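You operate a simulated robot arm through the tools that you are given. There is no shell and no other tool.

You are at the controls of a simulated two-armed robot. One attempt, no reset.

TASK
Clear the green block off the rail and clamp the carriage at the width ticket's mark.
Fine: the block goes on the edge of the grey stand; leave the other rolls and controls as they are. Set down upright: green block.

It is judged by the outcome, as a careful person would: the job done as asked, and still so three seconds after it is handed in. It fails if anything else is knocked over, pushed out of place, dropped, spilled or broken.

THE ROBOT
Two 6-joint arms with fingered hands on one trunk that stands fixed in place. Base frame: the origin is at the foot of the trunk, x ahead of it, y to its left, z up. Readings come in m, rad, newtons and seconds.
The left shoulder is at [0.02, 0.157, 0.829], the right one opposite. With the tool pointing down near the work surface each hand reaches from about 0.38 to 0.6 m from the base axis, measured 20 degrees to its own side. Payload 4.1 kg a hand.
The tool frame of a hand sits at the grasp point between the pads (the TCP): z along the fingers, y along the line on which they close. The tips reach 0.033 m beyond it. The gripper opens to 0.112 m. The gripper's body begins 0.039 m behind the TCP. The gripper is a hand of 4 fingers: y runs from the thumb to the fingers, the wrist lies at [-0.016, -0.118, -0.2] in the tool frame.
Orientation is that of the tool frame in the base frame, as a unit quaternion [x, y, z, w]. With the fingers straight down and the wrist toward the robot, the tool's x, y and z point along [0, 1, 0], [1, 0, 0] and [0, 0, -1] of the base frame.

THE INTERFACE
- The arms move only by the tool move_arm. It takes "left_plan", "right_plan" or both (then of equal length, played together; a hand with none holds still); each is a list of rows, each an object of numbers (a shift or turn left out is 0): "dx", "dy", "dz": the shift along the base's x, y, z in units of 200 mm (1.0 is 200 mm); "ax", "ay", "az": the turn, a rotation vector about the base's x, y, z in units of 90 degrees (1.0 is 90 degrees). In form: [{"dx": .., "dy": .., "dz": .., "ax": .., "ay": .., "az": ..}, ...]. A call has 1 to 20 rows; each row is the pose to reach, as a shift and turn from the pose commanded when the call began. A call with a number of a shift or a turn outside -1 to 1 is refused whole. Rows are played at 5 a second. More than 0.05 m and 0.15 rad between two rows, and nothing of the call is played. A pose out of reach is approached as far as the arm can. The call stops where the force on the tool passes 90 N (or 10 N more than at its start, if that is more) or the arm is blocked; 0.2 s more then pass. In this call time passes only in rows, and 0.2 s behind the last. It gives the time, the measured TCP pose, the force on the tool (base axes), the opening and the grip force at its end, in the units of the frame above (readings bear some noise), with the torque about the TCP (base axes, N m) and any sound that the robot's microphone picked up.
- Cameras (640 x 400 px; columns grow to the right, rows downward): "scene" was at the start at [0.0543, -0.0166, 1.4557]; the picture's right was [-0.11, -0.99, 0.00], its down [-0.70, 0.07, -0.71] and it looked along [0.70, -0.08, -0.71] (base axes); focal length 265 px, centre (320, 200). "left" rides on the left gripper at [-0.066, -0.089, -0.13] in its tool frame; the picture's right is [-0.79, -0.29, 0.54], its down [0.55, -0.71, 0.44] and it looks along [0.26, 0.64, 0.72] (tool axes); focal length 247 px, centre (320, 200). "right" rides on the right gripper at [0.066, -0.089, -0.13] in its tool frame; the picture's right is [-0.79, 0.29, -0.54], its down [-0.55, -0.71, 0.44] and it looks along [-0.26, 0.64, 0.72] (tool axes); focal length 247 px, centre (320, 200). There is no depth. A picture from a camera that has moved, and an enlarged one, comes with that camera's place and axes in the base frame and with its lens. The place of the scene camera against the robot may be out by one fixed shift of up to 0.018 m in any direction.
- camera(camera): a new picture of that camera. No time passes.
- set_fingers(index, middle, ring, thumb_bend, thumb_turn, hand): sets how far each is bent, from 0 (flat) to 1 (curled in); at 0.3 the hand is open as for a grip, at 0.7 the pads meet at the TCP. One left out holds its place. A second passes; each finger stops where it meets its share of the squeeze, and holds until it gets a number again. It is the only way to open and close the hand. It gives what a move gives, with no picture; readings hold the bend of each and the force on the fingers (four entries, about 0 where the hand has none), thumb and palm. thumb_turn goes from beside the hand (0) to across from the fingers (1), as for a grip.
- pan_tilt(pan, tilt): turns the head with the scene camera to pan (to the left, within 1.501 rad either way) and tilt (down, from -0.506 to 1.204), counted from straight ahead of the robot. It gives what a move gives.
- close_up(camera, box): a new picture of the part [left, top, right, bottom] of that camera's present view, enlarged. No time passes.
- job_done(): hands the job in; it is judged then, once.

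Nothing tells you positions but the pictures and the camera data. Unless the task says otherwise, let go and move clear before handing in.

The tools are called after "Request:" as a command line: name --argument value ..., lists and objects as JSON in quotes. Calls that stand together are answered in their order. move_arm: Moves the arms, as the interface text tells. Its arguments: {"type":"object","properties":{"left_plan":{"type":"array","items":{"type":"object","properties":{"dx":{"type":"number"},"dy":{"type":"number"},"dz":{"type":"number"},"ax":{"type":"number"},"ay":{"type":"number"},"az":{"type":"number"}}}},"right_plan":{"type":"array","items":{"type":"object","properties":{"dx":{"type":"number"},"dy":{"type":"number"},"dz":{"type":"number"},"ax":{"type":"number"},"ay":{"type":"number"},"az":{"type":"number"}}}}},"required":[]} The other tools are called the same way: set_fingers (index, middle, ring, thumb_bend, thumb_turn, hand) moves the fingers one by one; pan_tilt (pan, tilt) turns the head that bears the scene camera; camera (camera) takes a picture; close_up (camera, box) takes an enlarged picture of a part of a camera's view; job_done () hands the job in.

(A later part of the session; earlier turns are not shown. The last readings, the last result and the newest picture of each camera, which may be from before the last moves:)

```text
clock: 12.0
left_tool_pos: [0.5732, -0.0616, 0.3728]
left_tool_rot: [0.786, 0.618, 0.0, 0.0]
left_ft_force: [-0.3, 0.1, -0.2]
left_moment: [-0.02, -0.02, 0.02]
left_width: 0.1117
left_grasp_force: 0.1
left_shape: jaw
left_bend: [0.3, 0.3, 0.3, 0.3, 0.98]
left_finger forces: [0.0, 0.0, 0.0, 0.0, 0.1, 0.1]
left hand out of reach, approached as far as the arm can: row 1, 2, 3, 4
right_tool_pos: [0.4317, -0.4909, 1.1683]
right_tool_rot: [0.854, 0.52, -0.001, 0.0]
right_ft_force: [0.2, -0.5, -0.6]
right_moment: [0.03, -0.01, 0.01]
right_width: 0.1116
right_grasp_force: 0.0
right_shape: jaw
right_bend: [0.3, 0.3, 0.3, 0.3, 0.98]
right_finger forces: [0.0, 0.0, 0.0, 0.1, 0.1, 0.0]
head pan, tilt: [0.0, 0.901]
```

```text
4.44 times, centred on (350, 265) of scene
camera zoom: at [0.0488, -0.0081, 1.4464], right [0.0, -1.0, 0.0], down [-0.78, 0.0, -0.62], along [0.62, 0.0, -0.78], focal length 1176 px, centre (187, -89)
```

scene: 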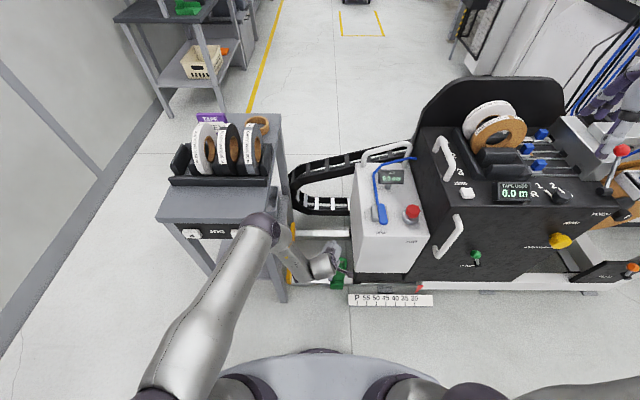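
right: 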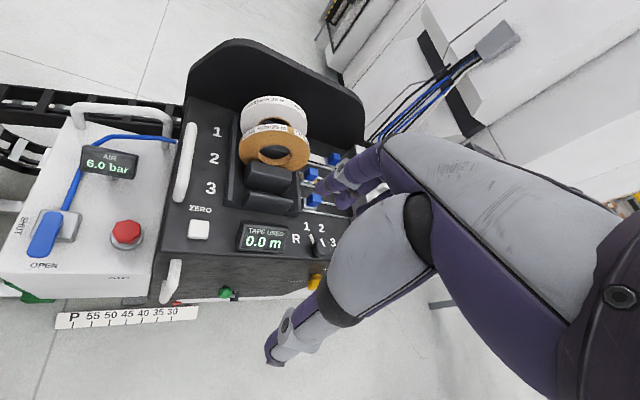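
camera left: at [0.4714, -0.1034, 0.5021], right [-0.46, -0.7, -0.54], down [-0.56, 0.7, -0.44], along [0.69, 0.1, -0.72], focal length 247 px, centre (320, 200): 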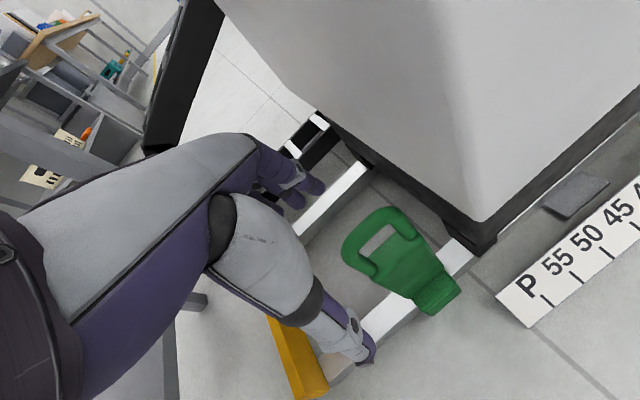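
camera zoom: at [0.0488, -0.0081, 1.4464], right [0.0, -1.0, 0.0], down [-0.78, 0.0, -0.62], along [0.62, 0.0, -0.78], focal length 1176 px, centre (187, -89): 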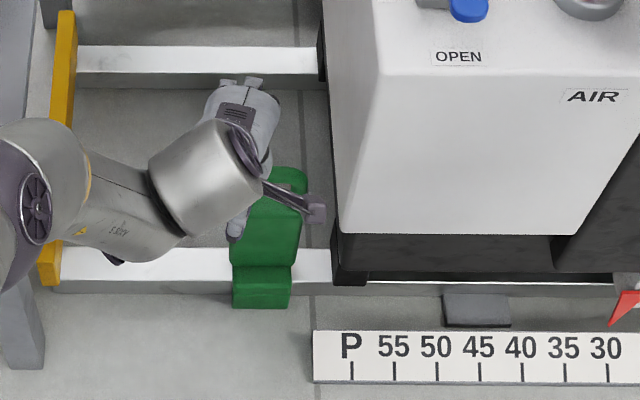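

The left arm cannot get low enough over the block, so I'll retreat it along the same way and try with the right arm, whose shoulder is better placed for the block.

Request:
move_arm --left_plan '[{"dx": -0.15, "dy": 0.03, "dz": 0.2}, {"dx": -0.3, "dy": 0.06, "dz": 0.4}, {"dx": -0.45, "dy": 0.1, "dz": 0.6}, {"dx": -0.55, "dy": 0.13, "dz": 0.8}, {"dx": -0.56, "dy": 0.13, "dz": 1.0}]'

Request:
move_arm --left_plan '[{"dx": -0.06, "dy": 0.0, "dz": 0.2}, {"dx": -0.12, "dy": 0.0, "dz": 0.4}, {"dx": -0.2, "dy": 0.0, "dz": 0.6}, {"dx": -0.25, "dy": 0.0, "dz": 0.8}, {"dx": -0.25, "dy": 0.1, "dz": 1.0}]'

Request:
move_arm --left_plan '[{"dy": 0.08, "dz": 0.2}, {"dy": 0.2, "dz": 0.4}, {"dy": 0.3, "dz": 0.6}, {"dy": 0.5, "dz": 0.7}, {"dy": 0.7, "dz": 0.75}, {"dy": 0.9, "dz": 0.75}]'

Request:
camera --camera "scene"

```text
refused: row 1 steps farther than a row can; nothing moved
```

```text
clock: 13.2
left_tool_pos: [0.5228, -0.0422, 0.5699]
left_tool_rot: [0.786, 0.618, 0.0, 0.0]
left_ft_force: [0.2, 0.0, 0.7]
left_moment: [0.04, 0.01, 0.03]
left_width: 0.1118
left_grasp_force: 0.0
left_shape: jaw
left_bend: [0.3, 0.3, 0.3, 0.3, 0.98]
left_finger forces: [0.0, 0.0, 0.0, 0.0, 0.0, 0.0]
right_tool_pos: [0.4303, -0.4907, 1.1692]
right_tool_rot: [0.854, 0.52, 0.0, 0.002]
right_ft_force: [-0.5, 0.4, 1.3]
right_moment: [0.01, -0.01, 0.0]
right_width: 0.1116
right_grasp_force: 0.1
right_shape: jaw
right_bend: [0.3, 0.3, 0.3, 0.3, 0.98]
right_finger forces: [0.1, 0.1, 0.0, 0.1, 0.0, 0.0]
head pan, tilt: [0.0, 0.901]
```

```text
clock: 14.6
left_tool_pos: [0.533, 0.1173, 0.7298]
left_tool_rot: [0.782, 0.623, 0.001, -0.014]
left_ft_force: [0.2, -0.1, 0.1]
left_moment: [0.05, -0.01, 0.04]
left_width: 0.1119
left_grasp_force: 0.1
left_shape: jaw
left_bend: [0.3, 0.3, 0.3, 0.3, 0.98]
left_finger forces: [0.1, 0.0, 0.1, 0.0, 0.0, 0.0]
left hand out of reach, approached as far as the arm can: row 5, 6
right_tool_pos: [0.4309, -0.491, 1.1697]
right_tool_rot: [0.855, 0.519, 0.001, 0.0]
right_ft_force: [-0.7, -0.1, 0.0]
right_moment: [0.01, 0.0, 0.02]
right_width: 0.1116
right_grasp_force: 0.1
right_shape: jaw
right_bend: [0.3, 0.3, 0.3, 0.3, 0.98]
right_finger forces: [0.1, 0.1, 0.0, 0.1, 0.0, 0.1]
head pan, tilt: [0.0, 0.901]
```

```text
taken
```

scene: 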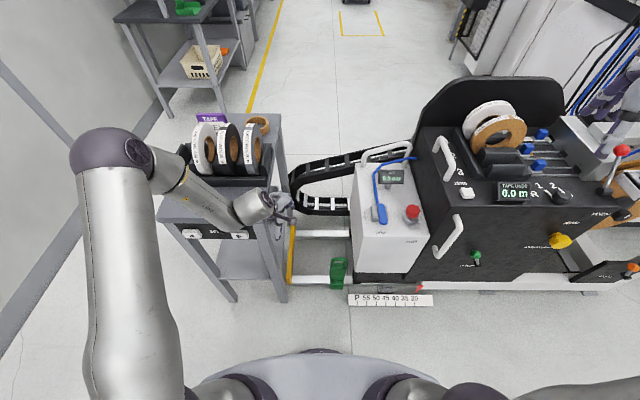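

Request:
move_arm --left_plan '[{"dy": -0.05, "dz": 0.15}, {"dy": -0.1, "dz": 0.35}, {"dy": -0.1, "dz": 0.55}, {"dy": -0.1, "dz": 0.75}, {"dy": -0.1, "dz": 0.95}]'

Request:
camera --camera "scene"

```text
clock: 15.8
left_tool_pos: [0.5322, 0.1001, 0.9231]
left_tool_rot: [0.786, 0.618, 0.0, 0.0]
left_ft_force: [0.3, 0.9, 1.0]
left_moment: [0.03, 0.03, 0.02]
left_width: 0.1119
left_grasp_force: 0.0
left_shape: jaw
left_bend: [0.3, 0.3, 0.3, 0.3, 0.98]
left_finger forces: [0.0, 0.0, 0.0, 0.1, 0.1, 0.0]
right_tool_pos: [0.4322, -0.4914, 1.1696]
right_tool_rot: [0.855, 0.519, 0.0, 0.0]
right_ft_force: [-0.5, 0.0, -0.1]
right_moment: [-0.05, 0.05, 0.03]
right_width: 0.1119
right_grasp_force: 0.1
right_shape: jaw
right_bend: [0.3, 0.3, 0.3, 0.3, 0.98]
right_finger forces: [0.1, 0.1, 0.0, 0.0, 0.0, 0.0]
head pan, tilt: [0.0, 0.901]
```

```text
taken
```

scene: 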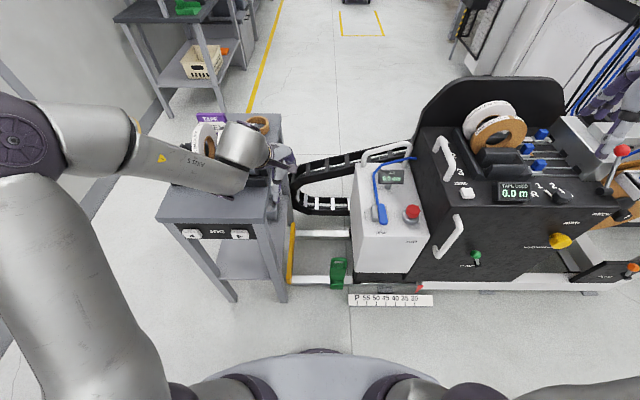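

Request:
move_arm --left_plan '[{"dz": 0.2}, {"dz": 0.4}, {"dz": 0.6}, {"dz": 0.8}, {"dx": -0.15, "dy": 0.1, "dz": 0.9}, {"dx": -0.3, "dy": 0.25, "dz": 0.9}, {"dx": -0.4, "dy": 0.4, "dz": 0.9}, {"dx": -0.5, "dy": 0.55, "dz": 0.9}]'

Request:
camera --camera "scene"

Request:
camera --camera "right"

Request:
camera --camera "left"

```text
clock: 17.6
left_tool_pos: [0.4344, 0.2106, 1.103]
left_tool_rot: [0.786, 0.619, -0.001, 0.0]
left_ft_force: [0.0, 0.0, -1.1]
left_moment: [0.02, 0.0, -0.01]
left_width: 0.1119
left_grasp_force: 0.0
left_shape: jaw
left_bend: [0.3, 0.3, 0.3, 0.3, 0.98]
left_finger forces: [0.1, 0.0, 0.1, 0.0, 0.0, 0.0]
right_tool_pos: [0.4314, -0.4903, 1.1685]
right_tool_rot: [0.855, 0.519, 0.0, -0.001]
right_ft_force: [-0.8, -1.2, -0.3]
right_moment: [0.01, 0.03, 0.01]
right_width: 0.1115
right_grasp_force: 0.0
right_shape: jaw
right_bend: [0.3, 0.3, 0.3, 0.3, 0.98]
right_finger forces: [0.1, 0.0, 0.1, 0.1, 0.0, 0.0]
head pan, tilt: [0.0, 0.901]
```

```text
taken
```

scene: 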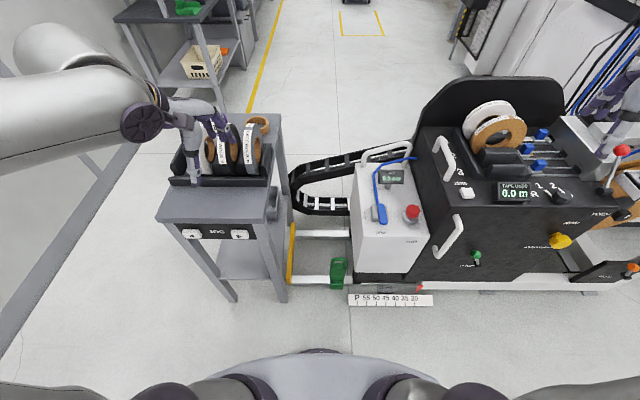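

```text
taken
camera right: at [0.3828, -0.3925, 1.2991], right [-0.11, -0.84, 0.54], down [-0.89, -0.16, -0.44], along [0.45, -0.52, -0.72], focal length 247 px, centre (320, 200)
```

right: 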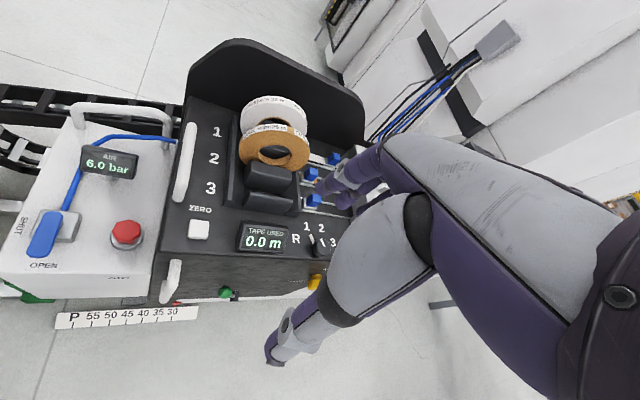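

```text
taken
camera left: at [0.3322, 0.1687, 1.2321], right [-0.47, -0.7, -0.54], down [-0.56, 0.7, -0.44], along [0.69, 0.1, -0.72], focal length 247 px, centre (320, 200)
```

left: 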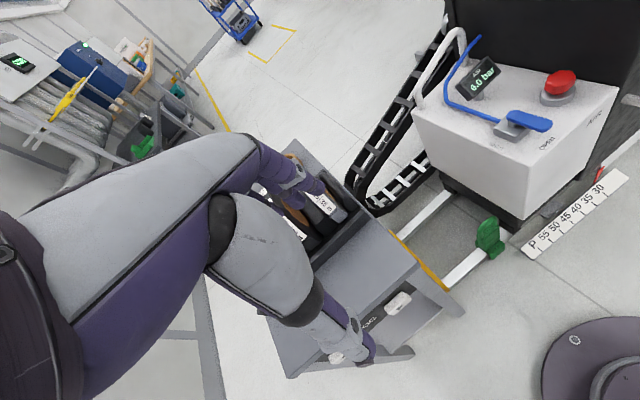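

Request:
close_up --camera "left" --box '[440, 190, 560, 280]'

Request:
close_up --camera "left" --box '[250, 140, 490, 390]'

Request:
close_up --camera "scene" --box '[150, 100, 310, 240]'

Request:
close_up --camera "scene" --box '[280, 220, 440, 320]'

```text
4.44 times, centred on (500, 235) of left
camera zoom: at [0.3322, 0.1687, 1.2321], right [-0.47, -0.7, -0.54], down [-0.56, 0.7, -0.44], along [0.69, 0.1, -0.72], focal length 1098 px, centre (-480, 44)
```

zoom: 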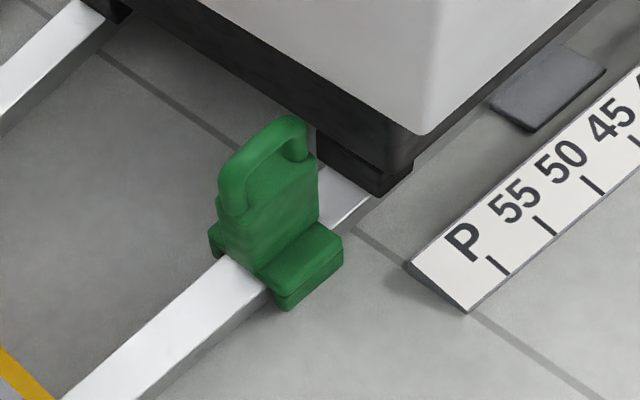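

```text
1.60 times, centred on (370, 265) of left
camera zoom: at [0.3322, 0.1687, 1.2321], right [-0.47, -0.7, -0.54], down [-0.56, 0.7, -0.44], along [0.69, 0.1, -0.72], focal length 395 px, centre (240, 96)
```

zoom: 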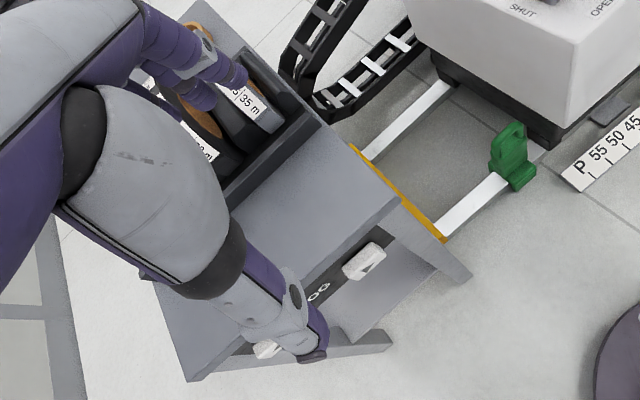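

```text
2.86 times, centred on (230, 170) of scene
camera zoom: at [0.0491, -0.0083, 1.4464], right [0.0, -1.0, 0.0], down [-0.78, 0.0, -0.62], along [0.62, 0.0, -0.78], focal length 756 px, centre (577, 286)
```

zoom: 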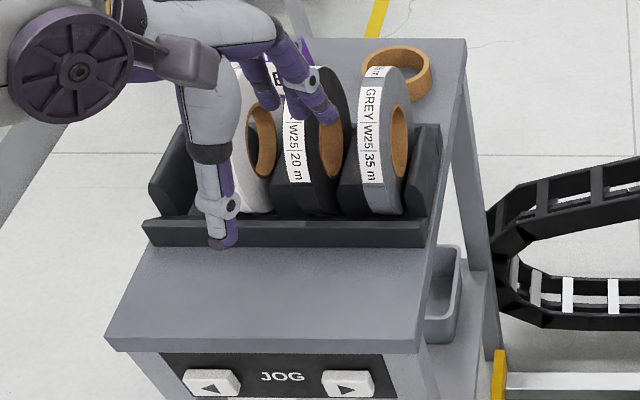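

```text
4.00 times, centred on (360, 270) of scene
camera zoom: at [0.0491, -0.0083, 1.4464], right [0.0, -1.0, 0.0], down [-0.78, 0.0, -0.62], along [0.62, 0.0, -0.78], focal length 1059 px, centre (160, -80)
```

zoom: 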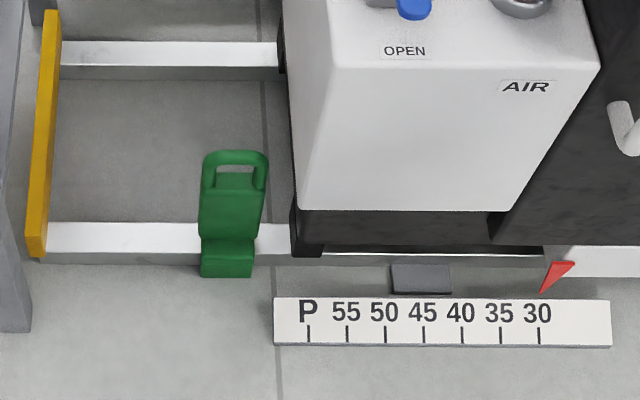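

The scene is unchanged after the retreat; the handle bar comes out at about (0.604, -0.091, 0.283). I'll test whether the left hand, tilted forward, can reach it, going by the clear space between stand and carriage.

Request:
move_arm --left_plan '[{"dy": -0.2, "dz": -0.05}, {"dy": -0.4, "dz": -0.1}, {"dy": -0.6, "dz": -0.15}, {"dy": -0.8, "dz": -0.2}, {"dy": -1.0, "dz": -0.25, "ay": -0.05}, {"dx": 0.05, "dy": -1.0, "dz": -0.45, "ay": -0.1}, {"dx": 0.1, "dy": -1.0, "dz": -0.65, "ay": -0.15}, {"dx": 0.15, "dy": -1.0, "dz": -0.85, "ay": -0.2}, {"dx": 0.18, "dy": -1.0, "dz": -1.0, "ay": -0.25}]'

```text
clock: 19.6
left_tool_pos: [0.4691, 0.0087, 0.9031]
left_tool_rot: [0.771, 0.606, 0.154, 0.122]
left_ft_force: [-0.3, -0.2, 0.5]
left_moment: [0.03, 0.01, 0.03]
left_width: 0.1118
left_grasp_force: 0.0
left_shape: jaw
left_bend: [0.3, 0.3, 0.3, 0.3, 0.98]
left_finger forces: [0.1, 0.1, 0.0, 0.0, 0.0, 0.0]
right_tool_pos: [0.4295, -0.4912, 1.1691]
right_tool_rot: [0.855, 0.519, 0.0, -0.001]
right_ft_force: [-0.4, -0.3, -0.3]
right_moment: [0.0, -0.02, 0.0]
right_width: 0.1114
right_grasp_force: 0.1
right_shape: jaw
right_bend: [0.3, 0.3, 0.3, 0.3, 0.98]
right_finger forces: [0.1, 0.0, 0.0, 0.0, 0.0, 0.0]
head pan, tilt: [0.0, 0.901]
```

Request:
move_arm --left_plan '[{"dx": 0.05, "dy": -0.06, "dz": -0.2}, {"dx": 0.1, "dy": -0.12, "dz": -0.4}, {"dx": 0.15, "dy": -0.2, "dz": -0.6}, {"dx": 0.22, "dy": -0.26, "dz": -0.8}, {"dx": 0.3, "dy": -0.32, "dz": -1.0}]'

Request:
move_arm --left_plan '[{"dx": 0.06, "dy": -0.02, "dz": -0.2}, {"dx": 0.12, "dy": -0.04, "dz": -0.4}, {"dx": 0.2, "dy": -0.07, "dz": -0.6}, {"dx": 0.28, "dy": -0.1, "dz": -0.8}, {"dx": 0.36, "dy": -0.14, "dz": -1.0}]'

Request:
camera --camera "left"

Request:
camera --camera "scene"

```text
clock: 20.8
left_tool_pos: [0.5312, -0.0558, 0.7018]
left_tool_rot: [0.771, 0.606, 0.153, 0.12]
left_ft_force: [0.4, -0.5, -0.4]
left_moment: [-0.02, 0.0, 0.01]
left_width: 0.1119
left_grasp_force: 0.1
left_shape: jaw
left_bend: [0.3, 0.3, 0.3, 0.3, 0.98]
left_finger forces: [0.1, 0.0, 0.0, 0.0, 0.0, 0.1]
right_tool_pos: [0.4313, -0.4915, 1.1684]
right_tool_rot: [0.855, 0.519, 0.0, 0.0]
right_ft_force: [-0.3, -0.1, 0.0]
right_moment: [0.01, 0.0, 0.02]
right_width: 0.1115
right_grasp_force: 0.1
right_shape: jaw
right_bend: [0.3, 0.3, 0.3, 0.3, 0.98]
right_finger forces: [0.1, 0.0, 0.0, 0.1, 0.0, 0.0]
head pan, tilt: [0.0, 0.901]
```

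```text
clock: 22.0
left_tool_pos: [0.6038, -0.0988, 0.5054]
left_tool_rot: [0.767, 0.612, 0.155, 0.113]
left_ft_force: [-0.1, -0.2, 0.2]
left_moment: [0.01, -0.03, -0.02]
left_width: 0.1117
left_grasp_force: 0.1
left_shape: jaw
left_bend: [0.3, 0.3, 0.3, 0.3, 0.98]
left_finger forces: [0.0, 0.0, 0.1, 0.0, 0.0, 0.0]
left hand out of reach, approached as far as the arm can: row 2, 3, 4, 5
right_tool_pos: [0.43, -0.4903, 1.1701]
right_tool_rot: [0.855, 0.519, 0.0, 0.0]
right_ft_force: [-0.3, 0.5, -0.4]
right_moment: [0.01, -0.01, 0.01]
right_width: 0.1116
right_grasp_force: 0.0
right_shape: jaw
right_bend: [0.3, 0.3, 0.3, 0.3, 0.98]
right_finger forces: [0.0, 0.1, 0.0, 0.0, 0.1, 0.0]
head pan, tilt: [0.0, 0.901]
```

```text
taken
camera left: at [0.4613, -0.1437, 0.5873], right [-0.22, -0.7, -0.68], down [-0.37, 0.71, -0.61], along [0.91, 0.12, -0.41], focal length 247 px, centre (320, 200)
```

left: 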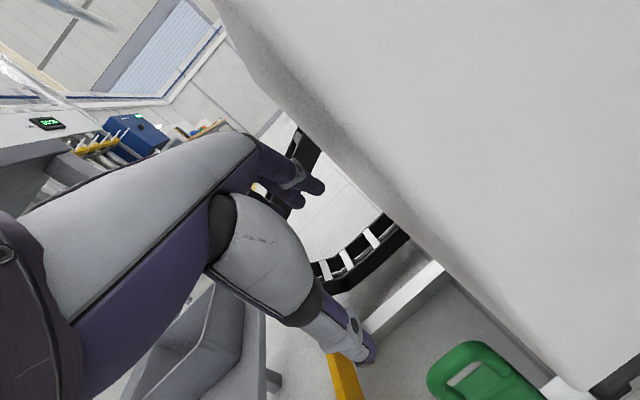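

```text
taken
```

scene: 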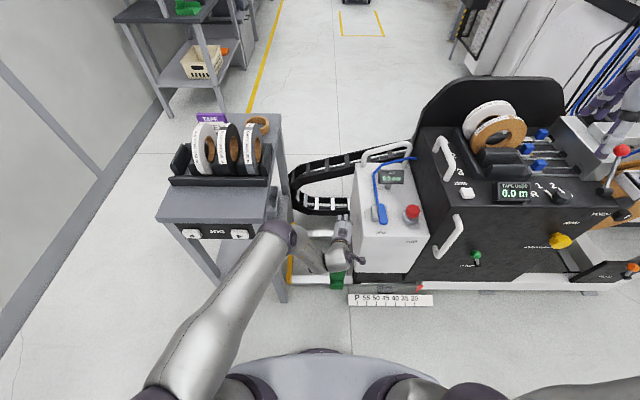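

Request:
move_arm --left_plan '[{"az": -0.08}, {"az": -0.16}, {"az": -0.16, "dz": -0.1}, {"az": -0.16, "dz": -0.25}, {"az": -0.16, "dz": -0.4}]'

Request:
camera --camera "left"

```text
clock: 22.6
left_tool_pos: [0.6268, -0.1262, 0.5159]
left_tool_rot: [0.787, 0.589, 0.148, 0.109]
left_ft_force: [-8.1, 45.3, 4.4]
left_moment: [-0.93, -0.39, 1.33]
left_width: 0.111
left_grasp_force: 0.0
left_shape: jaw
left_bend: [0.43, 0.3, 0.3, 0.3, 0.98]
left_finger forces: [45.1, 0.1, 0.0, 0.0, 0.0, 0.1]
left hand out of reach, approached as far as the arm can: row 1, 2
right_tool_pos: [0.4311, -0.4891, 1.1679]
right_tool_rot: [0.854, 0.52, 0.0, 0.001]
right_ft_force: [-0.4, 0.4, 0.6]
right_moment: [-0.07, 0.0, -0.04]
right_width: 0.1116
right_grasp_force: 0.1
right_shape: jaw
right_bend: [0.3, 0.3, 0.3, 0.3, 0.98]
right_finger forces: [0.0, 0.1, 0.0, 0.0, 0.1, 0.0]
head pan, tilt: [0.0, 0.901]
stopped in row 2 (left hand): the force on the tool passed its limit at 179 N (the readings are from after the stop); the commanded pose is now the measured one
```

```text
taken
camera left: at [0.4834, -0.1635, 0.5988], right [-0.27, -0.68, -0.68], down [-0.34, 0.73, -0.59], along [0.9, 0.07, -0.42], focal length 247 px, centre (320, 200)
```

left: 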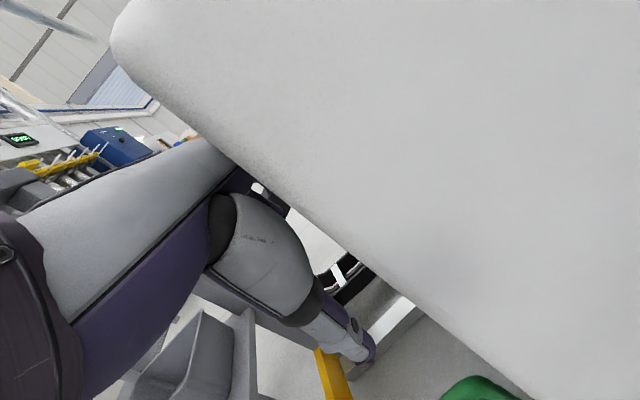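

Request:
move_arm --left_plan '[{"dy": 0.1, "dx": -0.05}, {"dy": 0.3, "dx": -0.15}]'

Request:
close_up --camera "scene" --box '[280, 220, 440, 320]'

Request:
camera --camera "left"

```text
clock: 23.2
left_tool_pos: [0.5955, -0.1049, 0.5247]
left_tool_rot: [0.789, 0.587, 0.151, 0.097]
left_ft_force: [0.4, 1.1, -0.5]
left_moment: [0.0, 0.01, -0.02]
left_width: 0.112
left_grasp_force: 0.1
left_shape: jaw
left_bend: [0.3, 0.3, 0.3, 0.3, 0.98]
left_finger forces: [0.0, 0.1, 0.0, 0.1, 0.1, 0.0]
left hand out of reach, approached as far as the arm can: row 1, 2
right_tool_pos: [0.4315, -0.4913, 1.1689]
right_tool_rot: [0.855, 0.518, 0.0, 0.0]
right_ft_force: [0.3, -0.1, 0.1]
right_moment: [0.02, 0.01, 0.02]
right_width: 0.1116
right_grasp_force: 0.0
right_shape: jaw
right_bend: [0.3, 0.3, 0.3, 0.3, 0.98]
right_finger forces: [0.0, 0.0, 0.0, 0.2, 0.1, 0.0]
head pan, tilt: [0.0, 0.901]
```

```text
4.00 times, centred on (360, 270) of scene
camera zoom: at [0.0488, -0.0082, 1.4464], right [0.0, -1.0, 0.0], down [-0.78, 0.0, -0.62], along [0.62, 0.0, -0.78], focal length 1059 px, centre (160, -80)
```

zoom: 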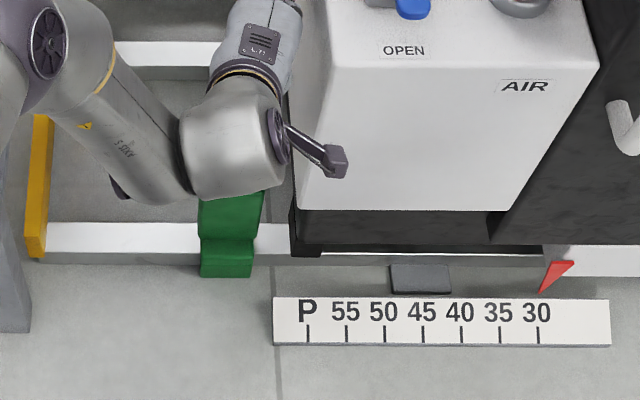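

```text
taken
camera left: at [0.4526, -0.1447, 0.6086], right [-0.28, -0.66, -0.7], down [-0.34, 0.75, -0.57], along [0.9, 0.08, -0.43], focal length 247 px, centre (320, 200)
```

left: 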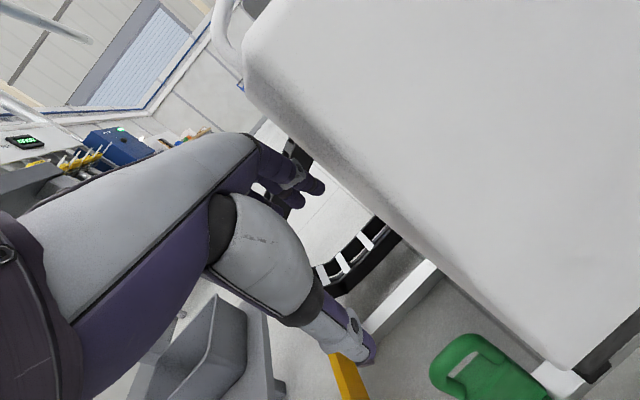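

The carriage stayed put (the pointer is unchanged), and the left arm plainly can't get the block where it sits. I'll retract the left hand, level it, and test the right arm.

Request:
move_arm --left_plan '[{"dx": -0.06, "dy": 0.08, "dz": 0.17}, {"dx": -0.12, "dy": 0.12, "dz": 0.34, "ay": 0.05}, {"dx": -0.18, "dy": 0.16, "dz": 0.52, "ay": 0.11}, {"dx": -0.25, "dy": 0.2, "dz": 0.7, "ay": 0.17}, {"dx": -0.33, "dy": 0.25, "dz": 0.88, "ay": 0.229}]'

```text
clock: 24.4
left_tool_pos: [0.532, -0.0504, 0.7008]
left_tool_rot: [0.806, 0.592, 0.002, 0.003]
left_ft_force: [-0.6, -0.9, 0.7]
left_moment: [-0.04, 0.05, 0.0]
left_width: 0.1117
left_grasp_force: 0.1
left_shape: jaw
left_bend: [0.3, 0.3, 0.3, 0.3, 0.98]
left_finger forces: [0.0, 0.0, 0.0, 0.0, 0.0, 0.0]
left hand out of reach, approached as far as the arm can: row 1, 2
right_tool_pos: [0.4308, -0.4901, 1.1691]
right_tool_rot: [0.855, 0.519, 0.0, 0.0]
right_ft_force: [-0.3, 0.5, -0.7]
right_moment: [0.02, 0.03, 0.0]
right_width: 0.1118
right_grasp_force: 0.0
right_shape: jaw
right_bend: [0.3, 0.3, 0.3, 0.3, 0.98]
right_finger forces: [0.0, 0.1, 0.1, 0.1, 0.0, 0.0]
head pan, tilt: [0.0, 0.901]
```

Now at (0.532, -0.050, 0.70) and tool-down again; I lift the left hand and park it up and left.

Request:
move_arm --left_plan '[{"dx": -0.06, "dz": 0.2}, {"dx": -0.12, "dz": 0.4}, {"dx": -0.18, "dz": 0.6}, {"dx": -0.25, "dz": 0.8}, {"dx": -0.3, "dz": 1.0}]'

Request:
move_arm --left_plan '[{"dx": -0.05, "dz": 0.2}, {"dx": -0.1, "dz": 0.4}, {"dx": -0.15, "dz": 0.6}, {"dx": -0.2, "dy": 0.1, "dz": 0.75}, {"dx": -0.25, "dy": 0.25, "dz": 0.9}, {"dx": -0.25, "dy": 0.45, "dz": 1.0}, {"dx": -0.25, "dy": 0.65, "dz": 1.0}, {"dx": -0.25, "dy": 0.85, "dz": 1.0}, {"dx": -0.25, "dy": 1.0, "dz": 1.0}]'

Request:
camera --camera "scene"

```text
clock: 25.6
left_tool_pos: [0.4699, -0.0538, 0.8993]
left_tool_rot: [0.806, 0.592, 0.004, 0.001]
left_ft_force: [0.1, -0.7, 0.2]
left_moment: [0.0, 0.02, 0.01]
left_width: 0.1118
left_grasp_force: 0.0
left_shape: jaw
left_bend: [0.3, 0.3, 0.3, 0.3, 0.98]
left_finger forces: [0.0, 0.0, 0.1, 0.0, 0.0, 0.0]
right_tool_pos: [0.4309, -0.4905, 1.1683]
right_tool_rot: [0.854, 0.52, 0.0, 0.0]
right_ft_force: [1.1, 0.0, 0.0]
right_moment: [-0.02, 0.05, -0.02]
right_width: 0.1116
right_grasp_force: 0.1
right_shape: jaw
right_bend: [0.3, 0.3, 0.3, 0.3, 0.98]
right_finger forces: [0.0, 0.1, 0.1, 0.1, 0.0, 0.0]
head pan, tilt: [0.0, 0.901]
```

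```text
clock: 27.6
left_tool_pos: [0.4201, 0.1469, 1.0989]
left_tool_rot: [0.807, 0.591, 0.004, 0.003]
left_ft_force: [0.8, -0.3, 0.7]
left_moment: [0.04, 0.02, 0.02]
left_width: 0.1119
left_grasp_force: 0.1
left_shape: jaw
left_bend: [0.3, 0.3, 0.3, 0.3, 0.98]
left_finger forces: [0.0, 0.0, 0.0, 0.0, 0.0, 0.0]
right_tool_pos: [0.4316, -0.4915, 1.1686]
right_tool_rot: [0.854, 0.52, 0.0, 0.001]
right_ft_force: [-0.3, -0.3, 0.6]
right_moment: [0.01, -0.03, 0.02]
right_width: 0.112
right_grasp_force: 0.1
right_shape: jaw
right_bend: [0.3, 0.3, 0.3, 0.3, 0.98]
right_finger forces: [0.1, 0.0, 0.0, 0.0, 0.0, 0.0]
head pan, tilt: [0.0, 0.901]
```

```text
taken
```

scene: 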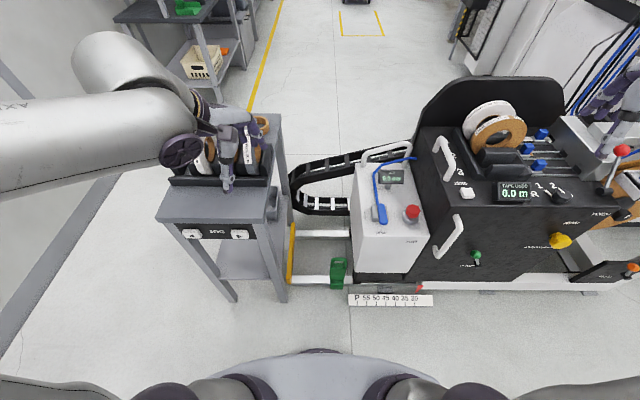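

Request:
move_arm --right_plan '[{"dy": 0.2, "dz": -0.05, "az": 0.06}, {"dy": 0.4, "dz": -0.1, "az": 0.12}, {"dy": 0.6, "dz": -0.2, "az": 0.18}, {"dy": 0.8, "dz": -0.3, "az": 0.24}, {"dy": 1.0, "dz": -0.4, "az": 0.304}]'

Request:
move_arm --right_plan '[{"dx": 0.03, "dy": 0.18, "dz": -0.1}, {"dx": 0.06, "dy": 0.36, "dz": -0.2}, {"dx": 0.09, "dy": 0.54, "dz": -0.3}, {"dx": 0.12, "dy": 0.72, "dz": -0.4}, {"dx": 0.15, "dy": 0.9, "dz": -0.5}, {"dx": 0.18, "dy": 1.0, "dz": -0.7}, {"dx": 0.2, "dy": 1.0, "dz": -0.85}]'

Request:
camera --camera "scene"

Request:
camera --camera "right"

```text
clock: 28.8
left_tool_pos: [0.4207, 0.1481, 1.1]
left_tool_rot: [0.806, 0.592, 0.004, 0.002]
left_ft_force: [0.4, 1.2, 0.4]
left_moment: [0.01, -0.02, -0.02]
left_width: 0.1118
left_grasp_force: 0.0
left_shape: jaw
left_bend: [0.3, 0.3, 0.3, 0.3, 0.98]
left_finger forces: [0.1, 0.1, 0.1, 0.1, 0.1, 0.0]
right_tool_pos: [0.4295, -0.2908, 1.0865]
right_tool_rot: [0.707, 0.707, 0.0, 0.0]
right_ft_force: [0.0, -0.2, 0.8]
right_moment: [-0.02, 0.0, 0.02]
right_width: 0.1117
right_grasp_force: 0.1
right_shape: jaw
right_bend: [0.3, 0.3, 0.3, 0.3, 0.98]
right_finger forces: [0.1, 0.0, 0.0, 0.0, 0.0, 0.0]
head pan, tilt: [0.0, 0.901]
```

```text
clock: 30.4
left_tool_pos: [0.4208, 0.1468, 1.099]
left_tool_rot: [0.806, 0.592, 0.004, 0.002]
left_ft_force: [-0.1, -0.5, -0.4]
left_moment: [0.01, -0.02, 0.0]
left_width: 0.1115
left_grasp_force: 0.0
left_shape: jaw
left_bend: [0.3, 0.3, 0.3, 0.3, 0.98]
left_finger forces: [0.1, 0.0, 0.0, 0.0, 0.1, 0.0]
right_tool_pos: [0.4697, -0.0912, 0.9189]
right_tool_rot: [0.708, 0.707, 0.001, 0.0]
right_ft_force: [0.2, 0.4, 0.1]
right_moment: [0.0, 0.0, 0.01]
right_width: 0.1116
right_grasp_force: 0.1
right_shape: jaw
right_bend: [0.3, 0.3, 0.3, 0.3, 0.98]
right_finger forces: [0.1, 0.1, 0.0, 0.1, 0.1, 0.0]
head pan, tilt: [0.0, 0.901]
```

```text
taken
```

scene: 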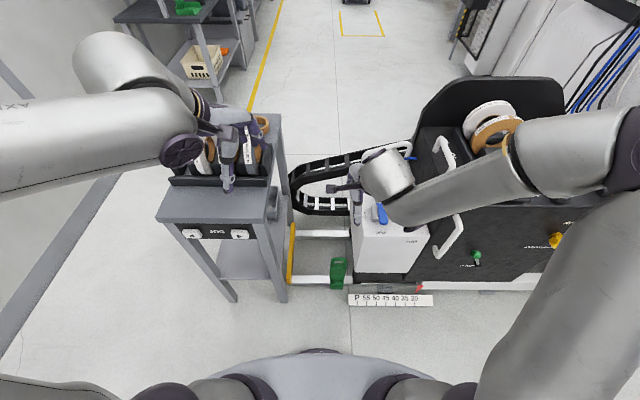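

```text
taken
camera right: at [0.3808, -0.0264, 1.0497], right [0.29, -0.79, 0.54], down [-0.71, -0.55, -0.44], along [0.64, -0.26, -0.72], focal length 247 px, centre (320, 200)
```

right: 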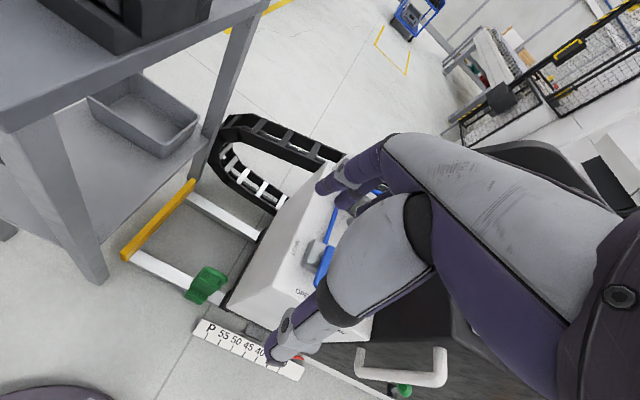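

Request:
move_arm --right_plan '[{"dz": -0.2}, {"dz": -0.4}, {"dz": -0.6}, {"dx": 0.03, "dz": -0.8}, {"dx": 0.06, "dz": -1.0}]'

Request:
camera --camera "scene"

Request:
camera --camera "right"

Request:
camera --camera "left"

```text
clock: 31.6
left_tool_pos: [0.4207, 0.1476, 1.099]
left_tool_rot: [0.806, 0.592, 0.004, 0.003]
left_ft_force: [-1.3, 0.7, 0.2]
left_moment: [0.01, 0.01, -0.02]
left_width: 0.112
left_grasp_force: 0.1
left_shape: jaw
left_bend: [0.3, 0.3, 0.3, 0.3, 0.98]
left_finger forces: [0.0, 0.0, 0.0, 0.0, 0.0, 0.0]
right_tool_pos: [0.483, -0.092, 0.7187]
right_tool_rot: [0.708, 0.706, 0.001, 0.0]
right_ft_force: [0.3, 0.5, 0.1]
right_moment: [-0.01, -0.01, -0.01]
right_width: 0.1116
right_grasp_force: 0.0
right_shape: jaw
right_bend: [0.3, 0.3, 0.3, 0.3, 0.98]
right_finger forces: [0.0, 0.0, 0.1, 0.1, 0.1, 0.0]
head pan, tilt: [0.0, 0.901]
```

```text
taken
```

scene: 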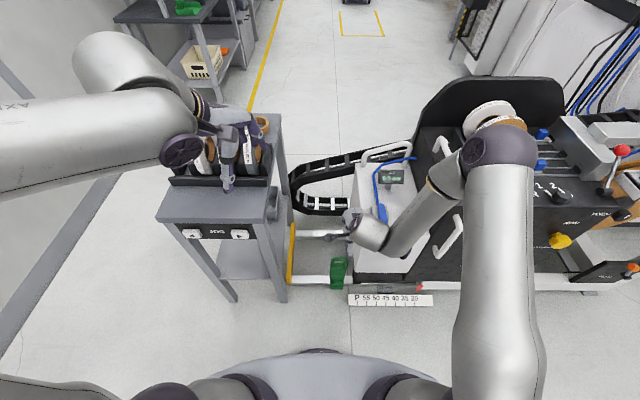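

```text
taken
camera right: at [0.3941, -0.0276, 0.8492], right [0.28, -0.79, 0.54], down [-0.71, -0.55, -0.44], along [0.64, -0.26, -0.72], focal length 247 px, centre (320, 200)
```

right: 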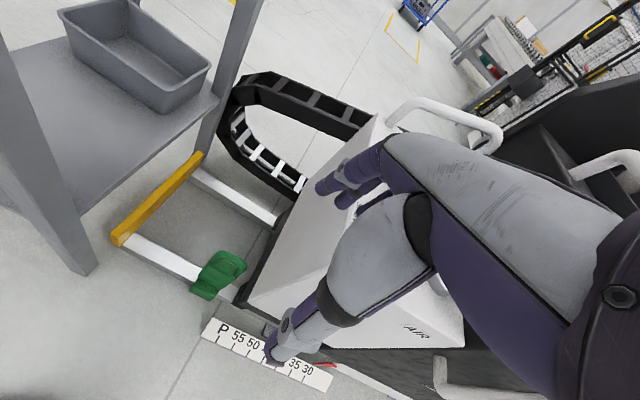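

```text
taken
camera left: at [0.315, 0.1117, 1.2273], right [-0.51, -0.67, -0.54], down [-0.51, 0.74, -0.44], along [0.7, 0.05, -0.71], focal length 247 px, centre (320, 200)
```

left: 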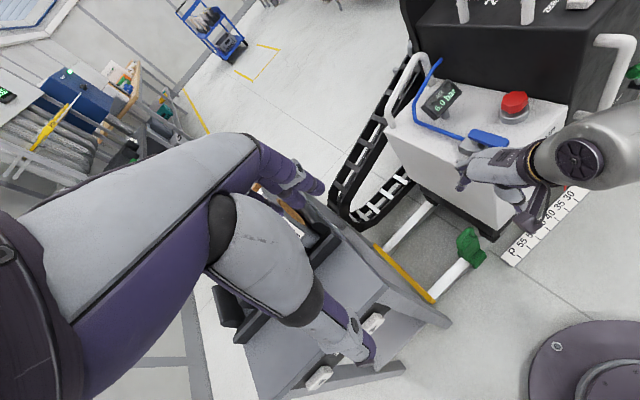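

Request:
move_arm --right_plan '[{"dy": 0.05, "dz": -0.2}, {"dy": 0.05, "dz": -0.4}, {"dy": 0.05, "dz": -0.6}, {"dy": 0.05, "dz": -0.8}, {"dy": 0.05, "dx": 0.05, "dz": -1.0}]'

Request:
camera --camera "scene"

Request:
camera --camera "right"

Request:
camera --camera "left"

```text
clock: 32.8
left_tool_pos: [0.4207, 0.147, 1.0974]
left_tool_rot: [0.806, 0.592, 0.004, 0.002]
left_ft_force: [0.7, 0.0, 0.1]
left_moment: [0.02, 0.01, 0.03]
left_width: 0.1118
left_grasp_force: 0.1
left_shape: jaw
left_bend: [0.3, 0.3, 0.3, 0.3, 0.98]
left_finger forces: [0.0, 0.0, 0.0, 0.1, 0.0, 0.1]
right_tool_pos: [0.498, -0.0757, 0.5208]
right_tool_rot: [0.71, 0.705, -0.003, 0.001]
right_ft_force: [-0.5, 0.0, 0.5]
right_moment: [-0.04, -0.02, -0.01]
right_width: 0.1118
right_grasp_force: 0.0
right_shape: jaw
right_bend: [0.3, 0.3, 0.3, 0.3, 0.98]
right_finger forces: [0.0, 0.0, 0.0, 0.0, 0.0, 0.1]
right hand out of reach, approached as far as the arm can: row 5
head pan, tilt: [0.0, 0.901]
```

```text
taken
```

scene: 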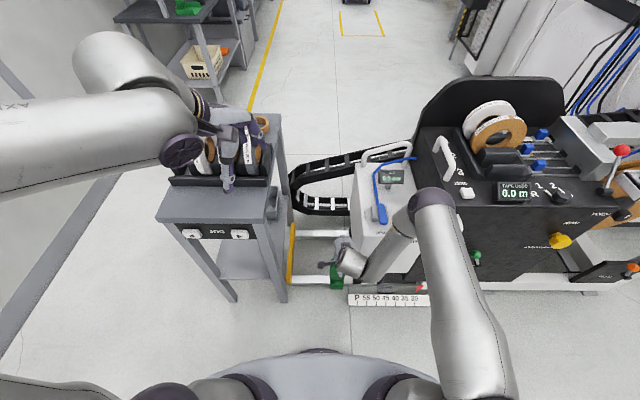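

```text
taken
camera right: at [0.4107, -0.0085, 0.6508], right [0.28, -0.79, 0.54], down [-0.72, -0.55, -0.43], along [0.64, -0.27, -0.72], focal length 247 px, centre (320, 200)
```

right: 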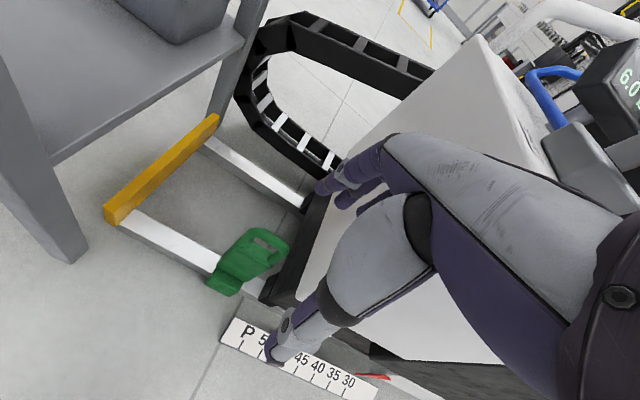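

```text
taken
camera left: at [0.3152, 0.1116, 1.2272], right [-0.51, -0.67, -0.54], down [-0.51, 0.74, -0.44], along [0.7, 0.05, -0.71], focal length 247 px, centre (320, 200)
```

left: 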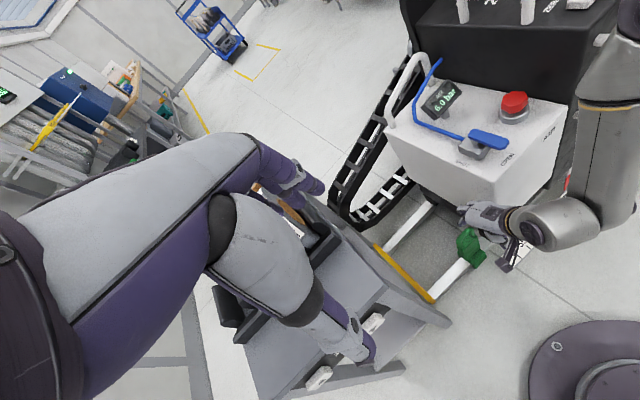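

Request:
move_arm --right_plan '[{"dx": 0.2, "dy": -0.02, "dz": -0.1}, {"dx": 0.35, "dy": -0.04, "dz": -0.25}, {"dx": 0.5, "dy": -0.06, "dz": -0.4}, {"dx": 0.5, "dy": -0.06, "dz": -0.5}, {"dx": 0.5, "dy": -0.06, "dz": -0.6}]'

Request:
camera --camera "scene"

Request:
camera --camera "right"

Request:
camera --camera "left"

```text
clock: 34.0
left_tool_pos: [0.4213, 0.1469, 1.0978]
left_tool_rot: [0.806, 0.592, 0.004, 0.002]
left_ft_force: [-0.6, 0.4, 0.6]
left_moment: [0.05, 0.0, -0.02]
left_width: 0.1118
left_grasp_force: 0.0
left_shape: jaw
left_bend: [0.3, 0.3, 0.3, 0.3, 0.98]
left_finger forces: [0.1, 0.0, 0.1, 0.0, 0.0, 0.0]
right_tool_pos: [0.5973, -0.0861, 0.4005]
right_tool_rot: [0.707, 0.707, 0.001, 0.001]
right_ft_force: [-0.3, 0.1, -0.2]
right_moment: [-0.02, -0.01, 0.0]
right_width: 0.1119
right_grasp_force: 0.2
right_shape: jaw
right_bend: [0.3, 0.3, 0.3, 0.3, 0.98]
right_finger forces: [0.0, 0.1, 0.0, 0.0, 0.0, 0.0]
head pan, tilt: [0.0, 0.901]
```

```text
taken
```

scene: 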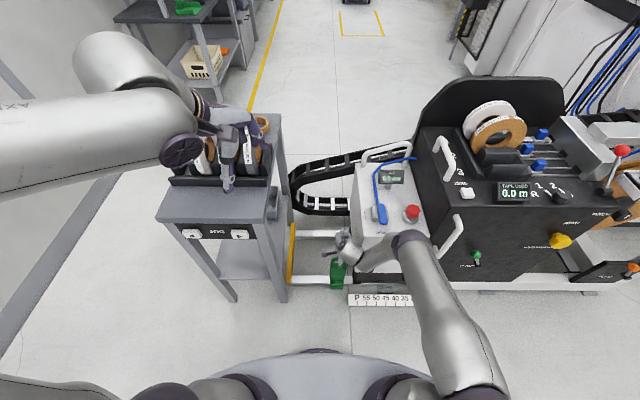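

```text
taken
camera right: at [0.508, -0.0216, 0.5308], right [0.29, -0.79, 0.54], down [-0.71, -0.55, -0.44], along [0.64, -0.26, -0.72], focal length 247 px, centre (320, 200)
```

right: 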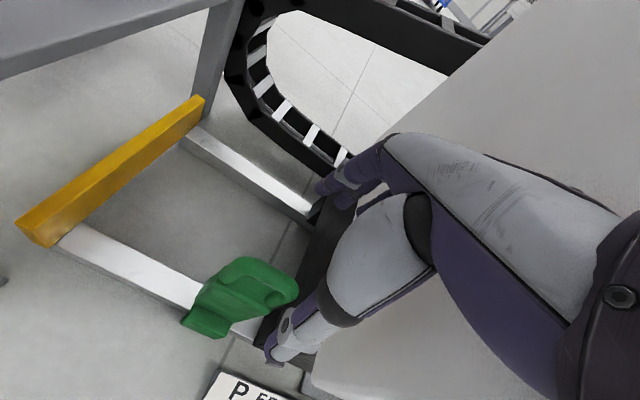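

```text
taken
camera left: at [0.3153, 0.1117, 1.2272], right [-0.51, -0.67, -0.54], down [-0.51, 0.74, -0.44], along [0.7, 0.05, -0.71], focal length 247 px, centre (320, 200)
```

left: 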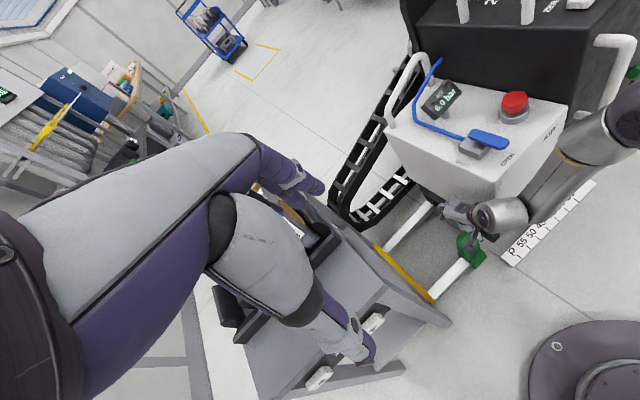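

Request:
close_up --camera "right" --box '[160, 230, 360, 355]'

Request:
close_up --camera "left" --box '[420, 150, 600, 290]'

Request:
close_up --camera "scene" --box '[300, 190, 480, 310]'

```text
3.20 times, centred on (260, 292) of right
camera zoom: at [0.508, -0.0216, 0.5308], right [0.29, -0.79, 0.54], down [-0.71, -0.55, -0.44], along [0.64, -0.26, -0.72], focal length 790 px, centre (512, -96)
```

zoom: 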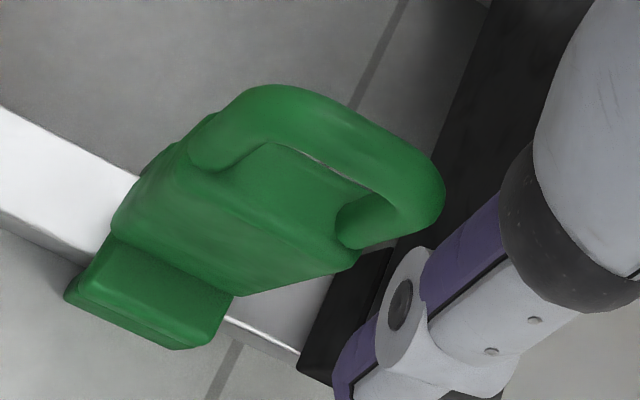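

```text
2.86 times, centred on (510, 220) of left
camera zoom: at [0.3153, 0.1117, 1.2272], right [-0.51, -0.67, -0.54], down [-0.51, 0.74, -0.44], along [0.7, 0.05, -0.71], focal length 706 px, centre (-223, 143)
```

zoom: 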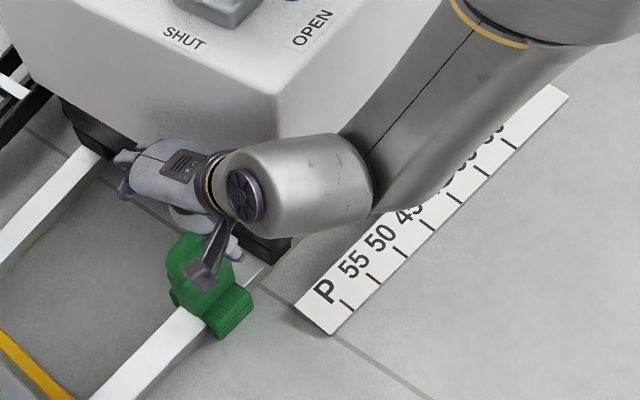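

```text
3.33 times, centred on (390, 250) of scene
camera zoom: at [0.0488, -0.008, 1.4464], right [0.0, -1.0, 0.0], down [-0.78, 0.0, -0.62], along [0.62, 0.0, -0.78], focal length 882 px, centre (87, 33)
```

zoom: 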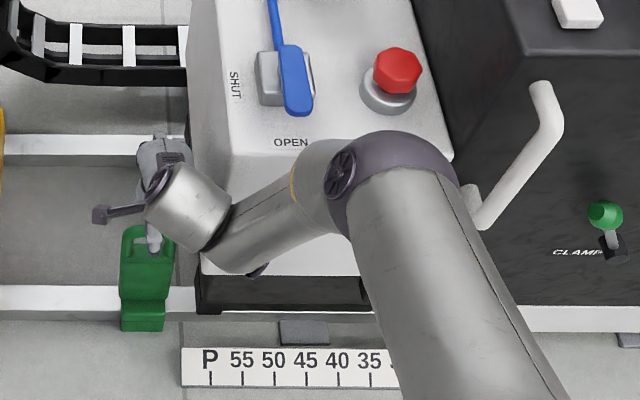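

Request:
move_arm --right_plan '[{"dx": 0.02, "dz": -0.12}, {"dx": 0.03, "dz": -0.24}, {"dx": 0.03, "dz": -0.35}]'

Request:
camera --camera "right"

```text
clock: 34.8
left_tool_pos: [0.4221, 0.1473, 1.0976]
left_tool_rot: [0.806, 0.592, 0.003, 0.002]
left_ft_force: [-0.3, -0.2, 0.1]
left_moment: [0.0, 0.01, -0.01]
left_width: 0.1117
left_grasp_force: 0.0
left_shape: jaw
left_bend: [0.3, 0.3, 0.3, 0.3, 0.98]
left_finger forces: [0.0, 0.1, 0.0, 0.0, 0.0, 0.0]
right_tool_pos: [0.5986, -0.0907, 0.3372]
right_tool_rot: [0.708, 0.706, 0.0, 0.0]
right_ft_force: [0.4, -0.4, 0.0]
right_moment: [0.0, 0.0, 0.03]
right_width: 0.1122
right_grasp_force: 0.1
right_shape: jaw
right_bend: [0.3, 0.3, 0.3, 0.3, 0.98]
right_finger forces: [0.0, 0.0, 0.0, 0.0, 0.0, 0.1]
right hand out of reach, approached as far as the arm can: row 3
head pan, tilt: [0.0, 0.901]
```

```text
taken
camera right: at [0.5098, -0.0251, 0.4672], right [0.29, -0.79, 0.54], down [-0.71, -0.55, -0.44], along [0.64, -0.26, -0.72], focal length 247 px, centre (320, 200)
```

right: 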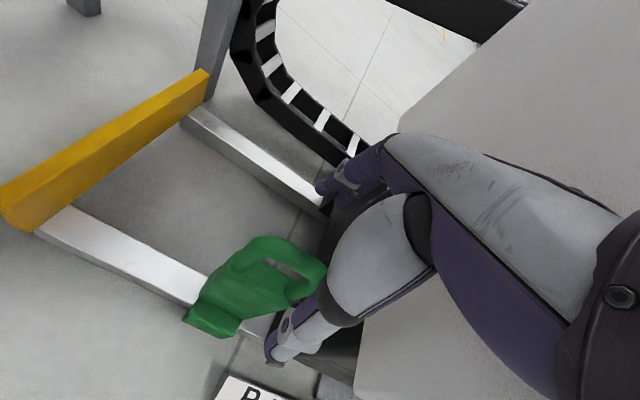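

Request:
move_arm --right_plan '[{"ay": -0.05}, {"ay": -0.1}, {"ay": -0.1, "dz": -0.05}, {"ay": -0.1, "dz": -0.1}]'

```text
clock: 35.8
left_tool_pos: [0.4207, 0.1461, 1.0972]
left_tool_rot: [0.806, 0.592, 0.004, 0.003]
left_ft_force: [0.7, -0.4, 0.3]
left_moment: [-0.02, 0.02, 0.03]
left_width: 0.1116
left_grasp_force: 0.0
left_shape: jaw
left_bend: [0.3, 0.3, 0.3, 0.3, 0.98]
left_finger forces: [0.0, 0.0, 0.1, 0.1, 0.0, 0.0]
right_tool_pos: [0.5993, -0.0886, 0.3384]
right_tool_rot: [0.708, 0.706, 0.01, 0.013]
right_ft_force: [-0.7, -1.0, -0.7]
right_moment: [-0.02, 0.02, -0.02]
right_width: 0.1119
right_grasp_force: 0.1
right_shape: jaw
right_bend: [0.3, 0.3, 0.3, 0.3, 0.98]
right_finger forces: [0.0, 0.0, 0.0, 0.1, 0.1, 0.1]
right hand out of reach, approached as far as the arm can: row 2, 3, 4
head pan, tilt: [0.0, 0.901]
```

Request:
move_arm --right_plan '[{"ay": 0.06}, {"ay": 0.12}, {"ay": 0.12, "dz": -0.05}, {"ay": 0.12, "dz": -0.1}]'

```text
clock: 36.8
left_tool_pos: [0.4213, 0.1472, 1.0984]
left_tool_rot: [0.806, 0.592, 0.004, 0.002]
left_ft_force: [0.5, -0.1, 0.2]
left_moment: [0.01, 0.02, -0.02]
left_width: 0.1116
left_grasp_force: 0.1
left_shape: jaw
left_bend: [0.3, 0.3, 0.3, 0.3, 0.98]
left_finger forces: [0.0, 0.0, 0.0, 0.0, 0.0, 0.0]
right_tool_pos: [0.5921, -0.0912, 0.3333]
right_tool_rot: [0.707, 0.703, -0.058, -0.054]
right_ft_force: [0.8, -0.1, 0.1]
right_moment: [0.0, 0.0, -0.01]
right_width: 0.1117
right_grasp_force: 0.0
right_shape: jaw
right_bend: [0.3, 0.3, 0.3, 0.3, 0.98]
right_finger forces: [0.0, 0.0, 0.0, 0.0, 0.0, 0.1]
right hand out of reach, approached as far as the arm can: row 3, 4
head pan, tilt: [0.0, 0.901]
```

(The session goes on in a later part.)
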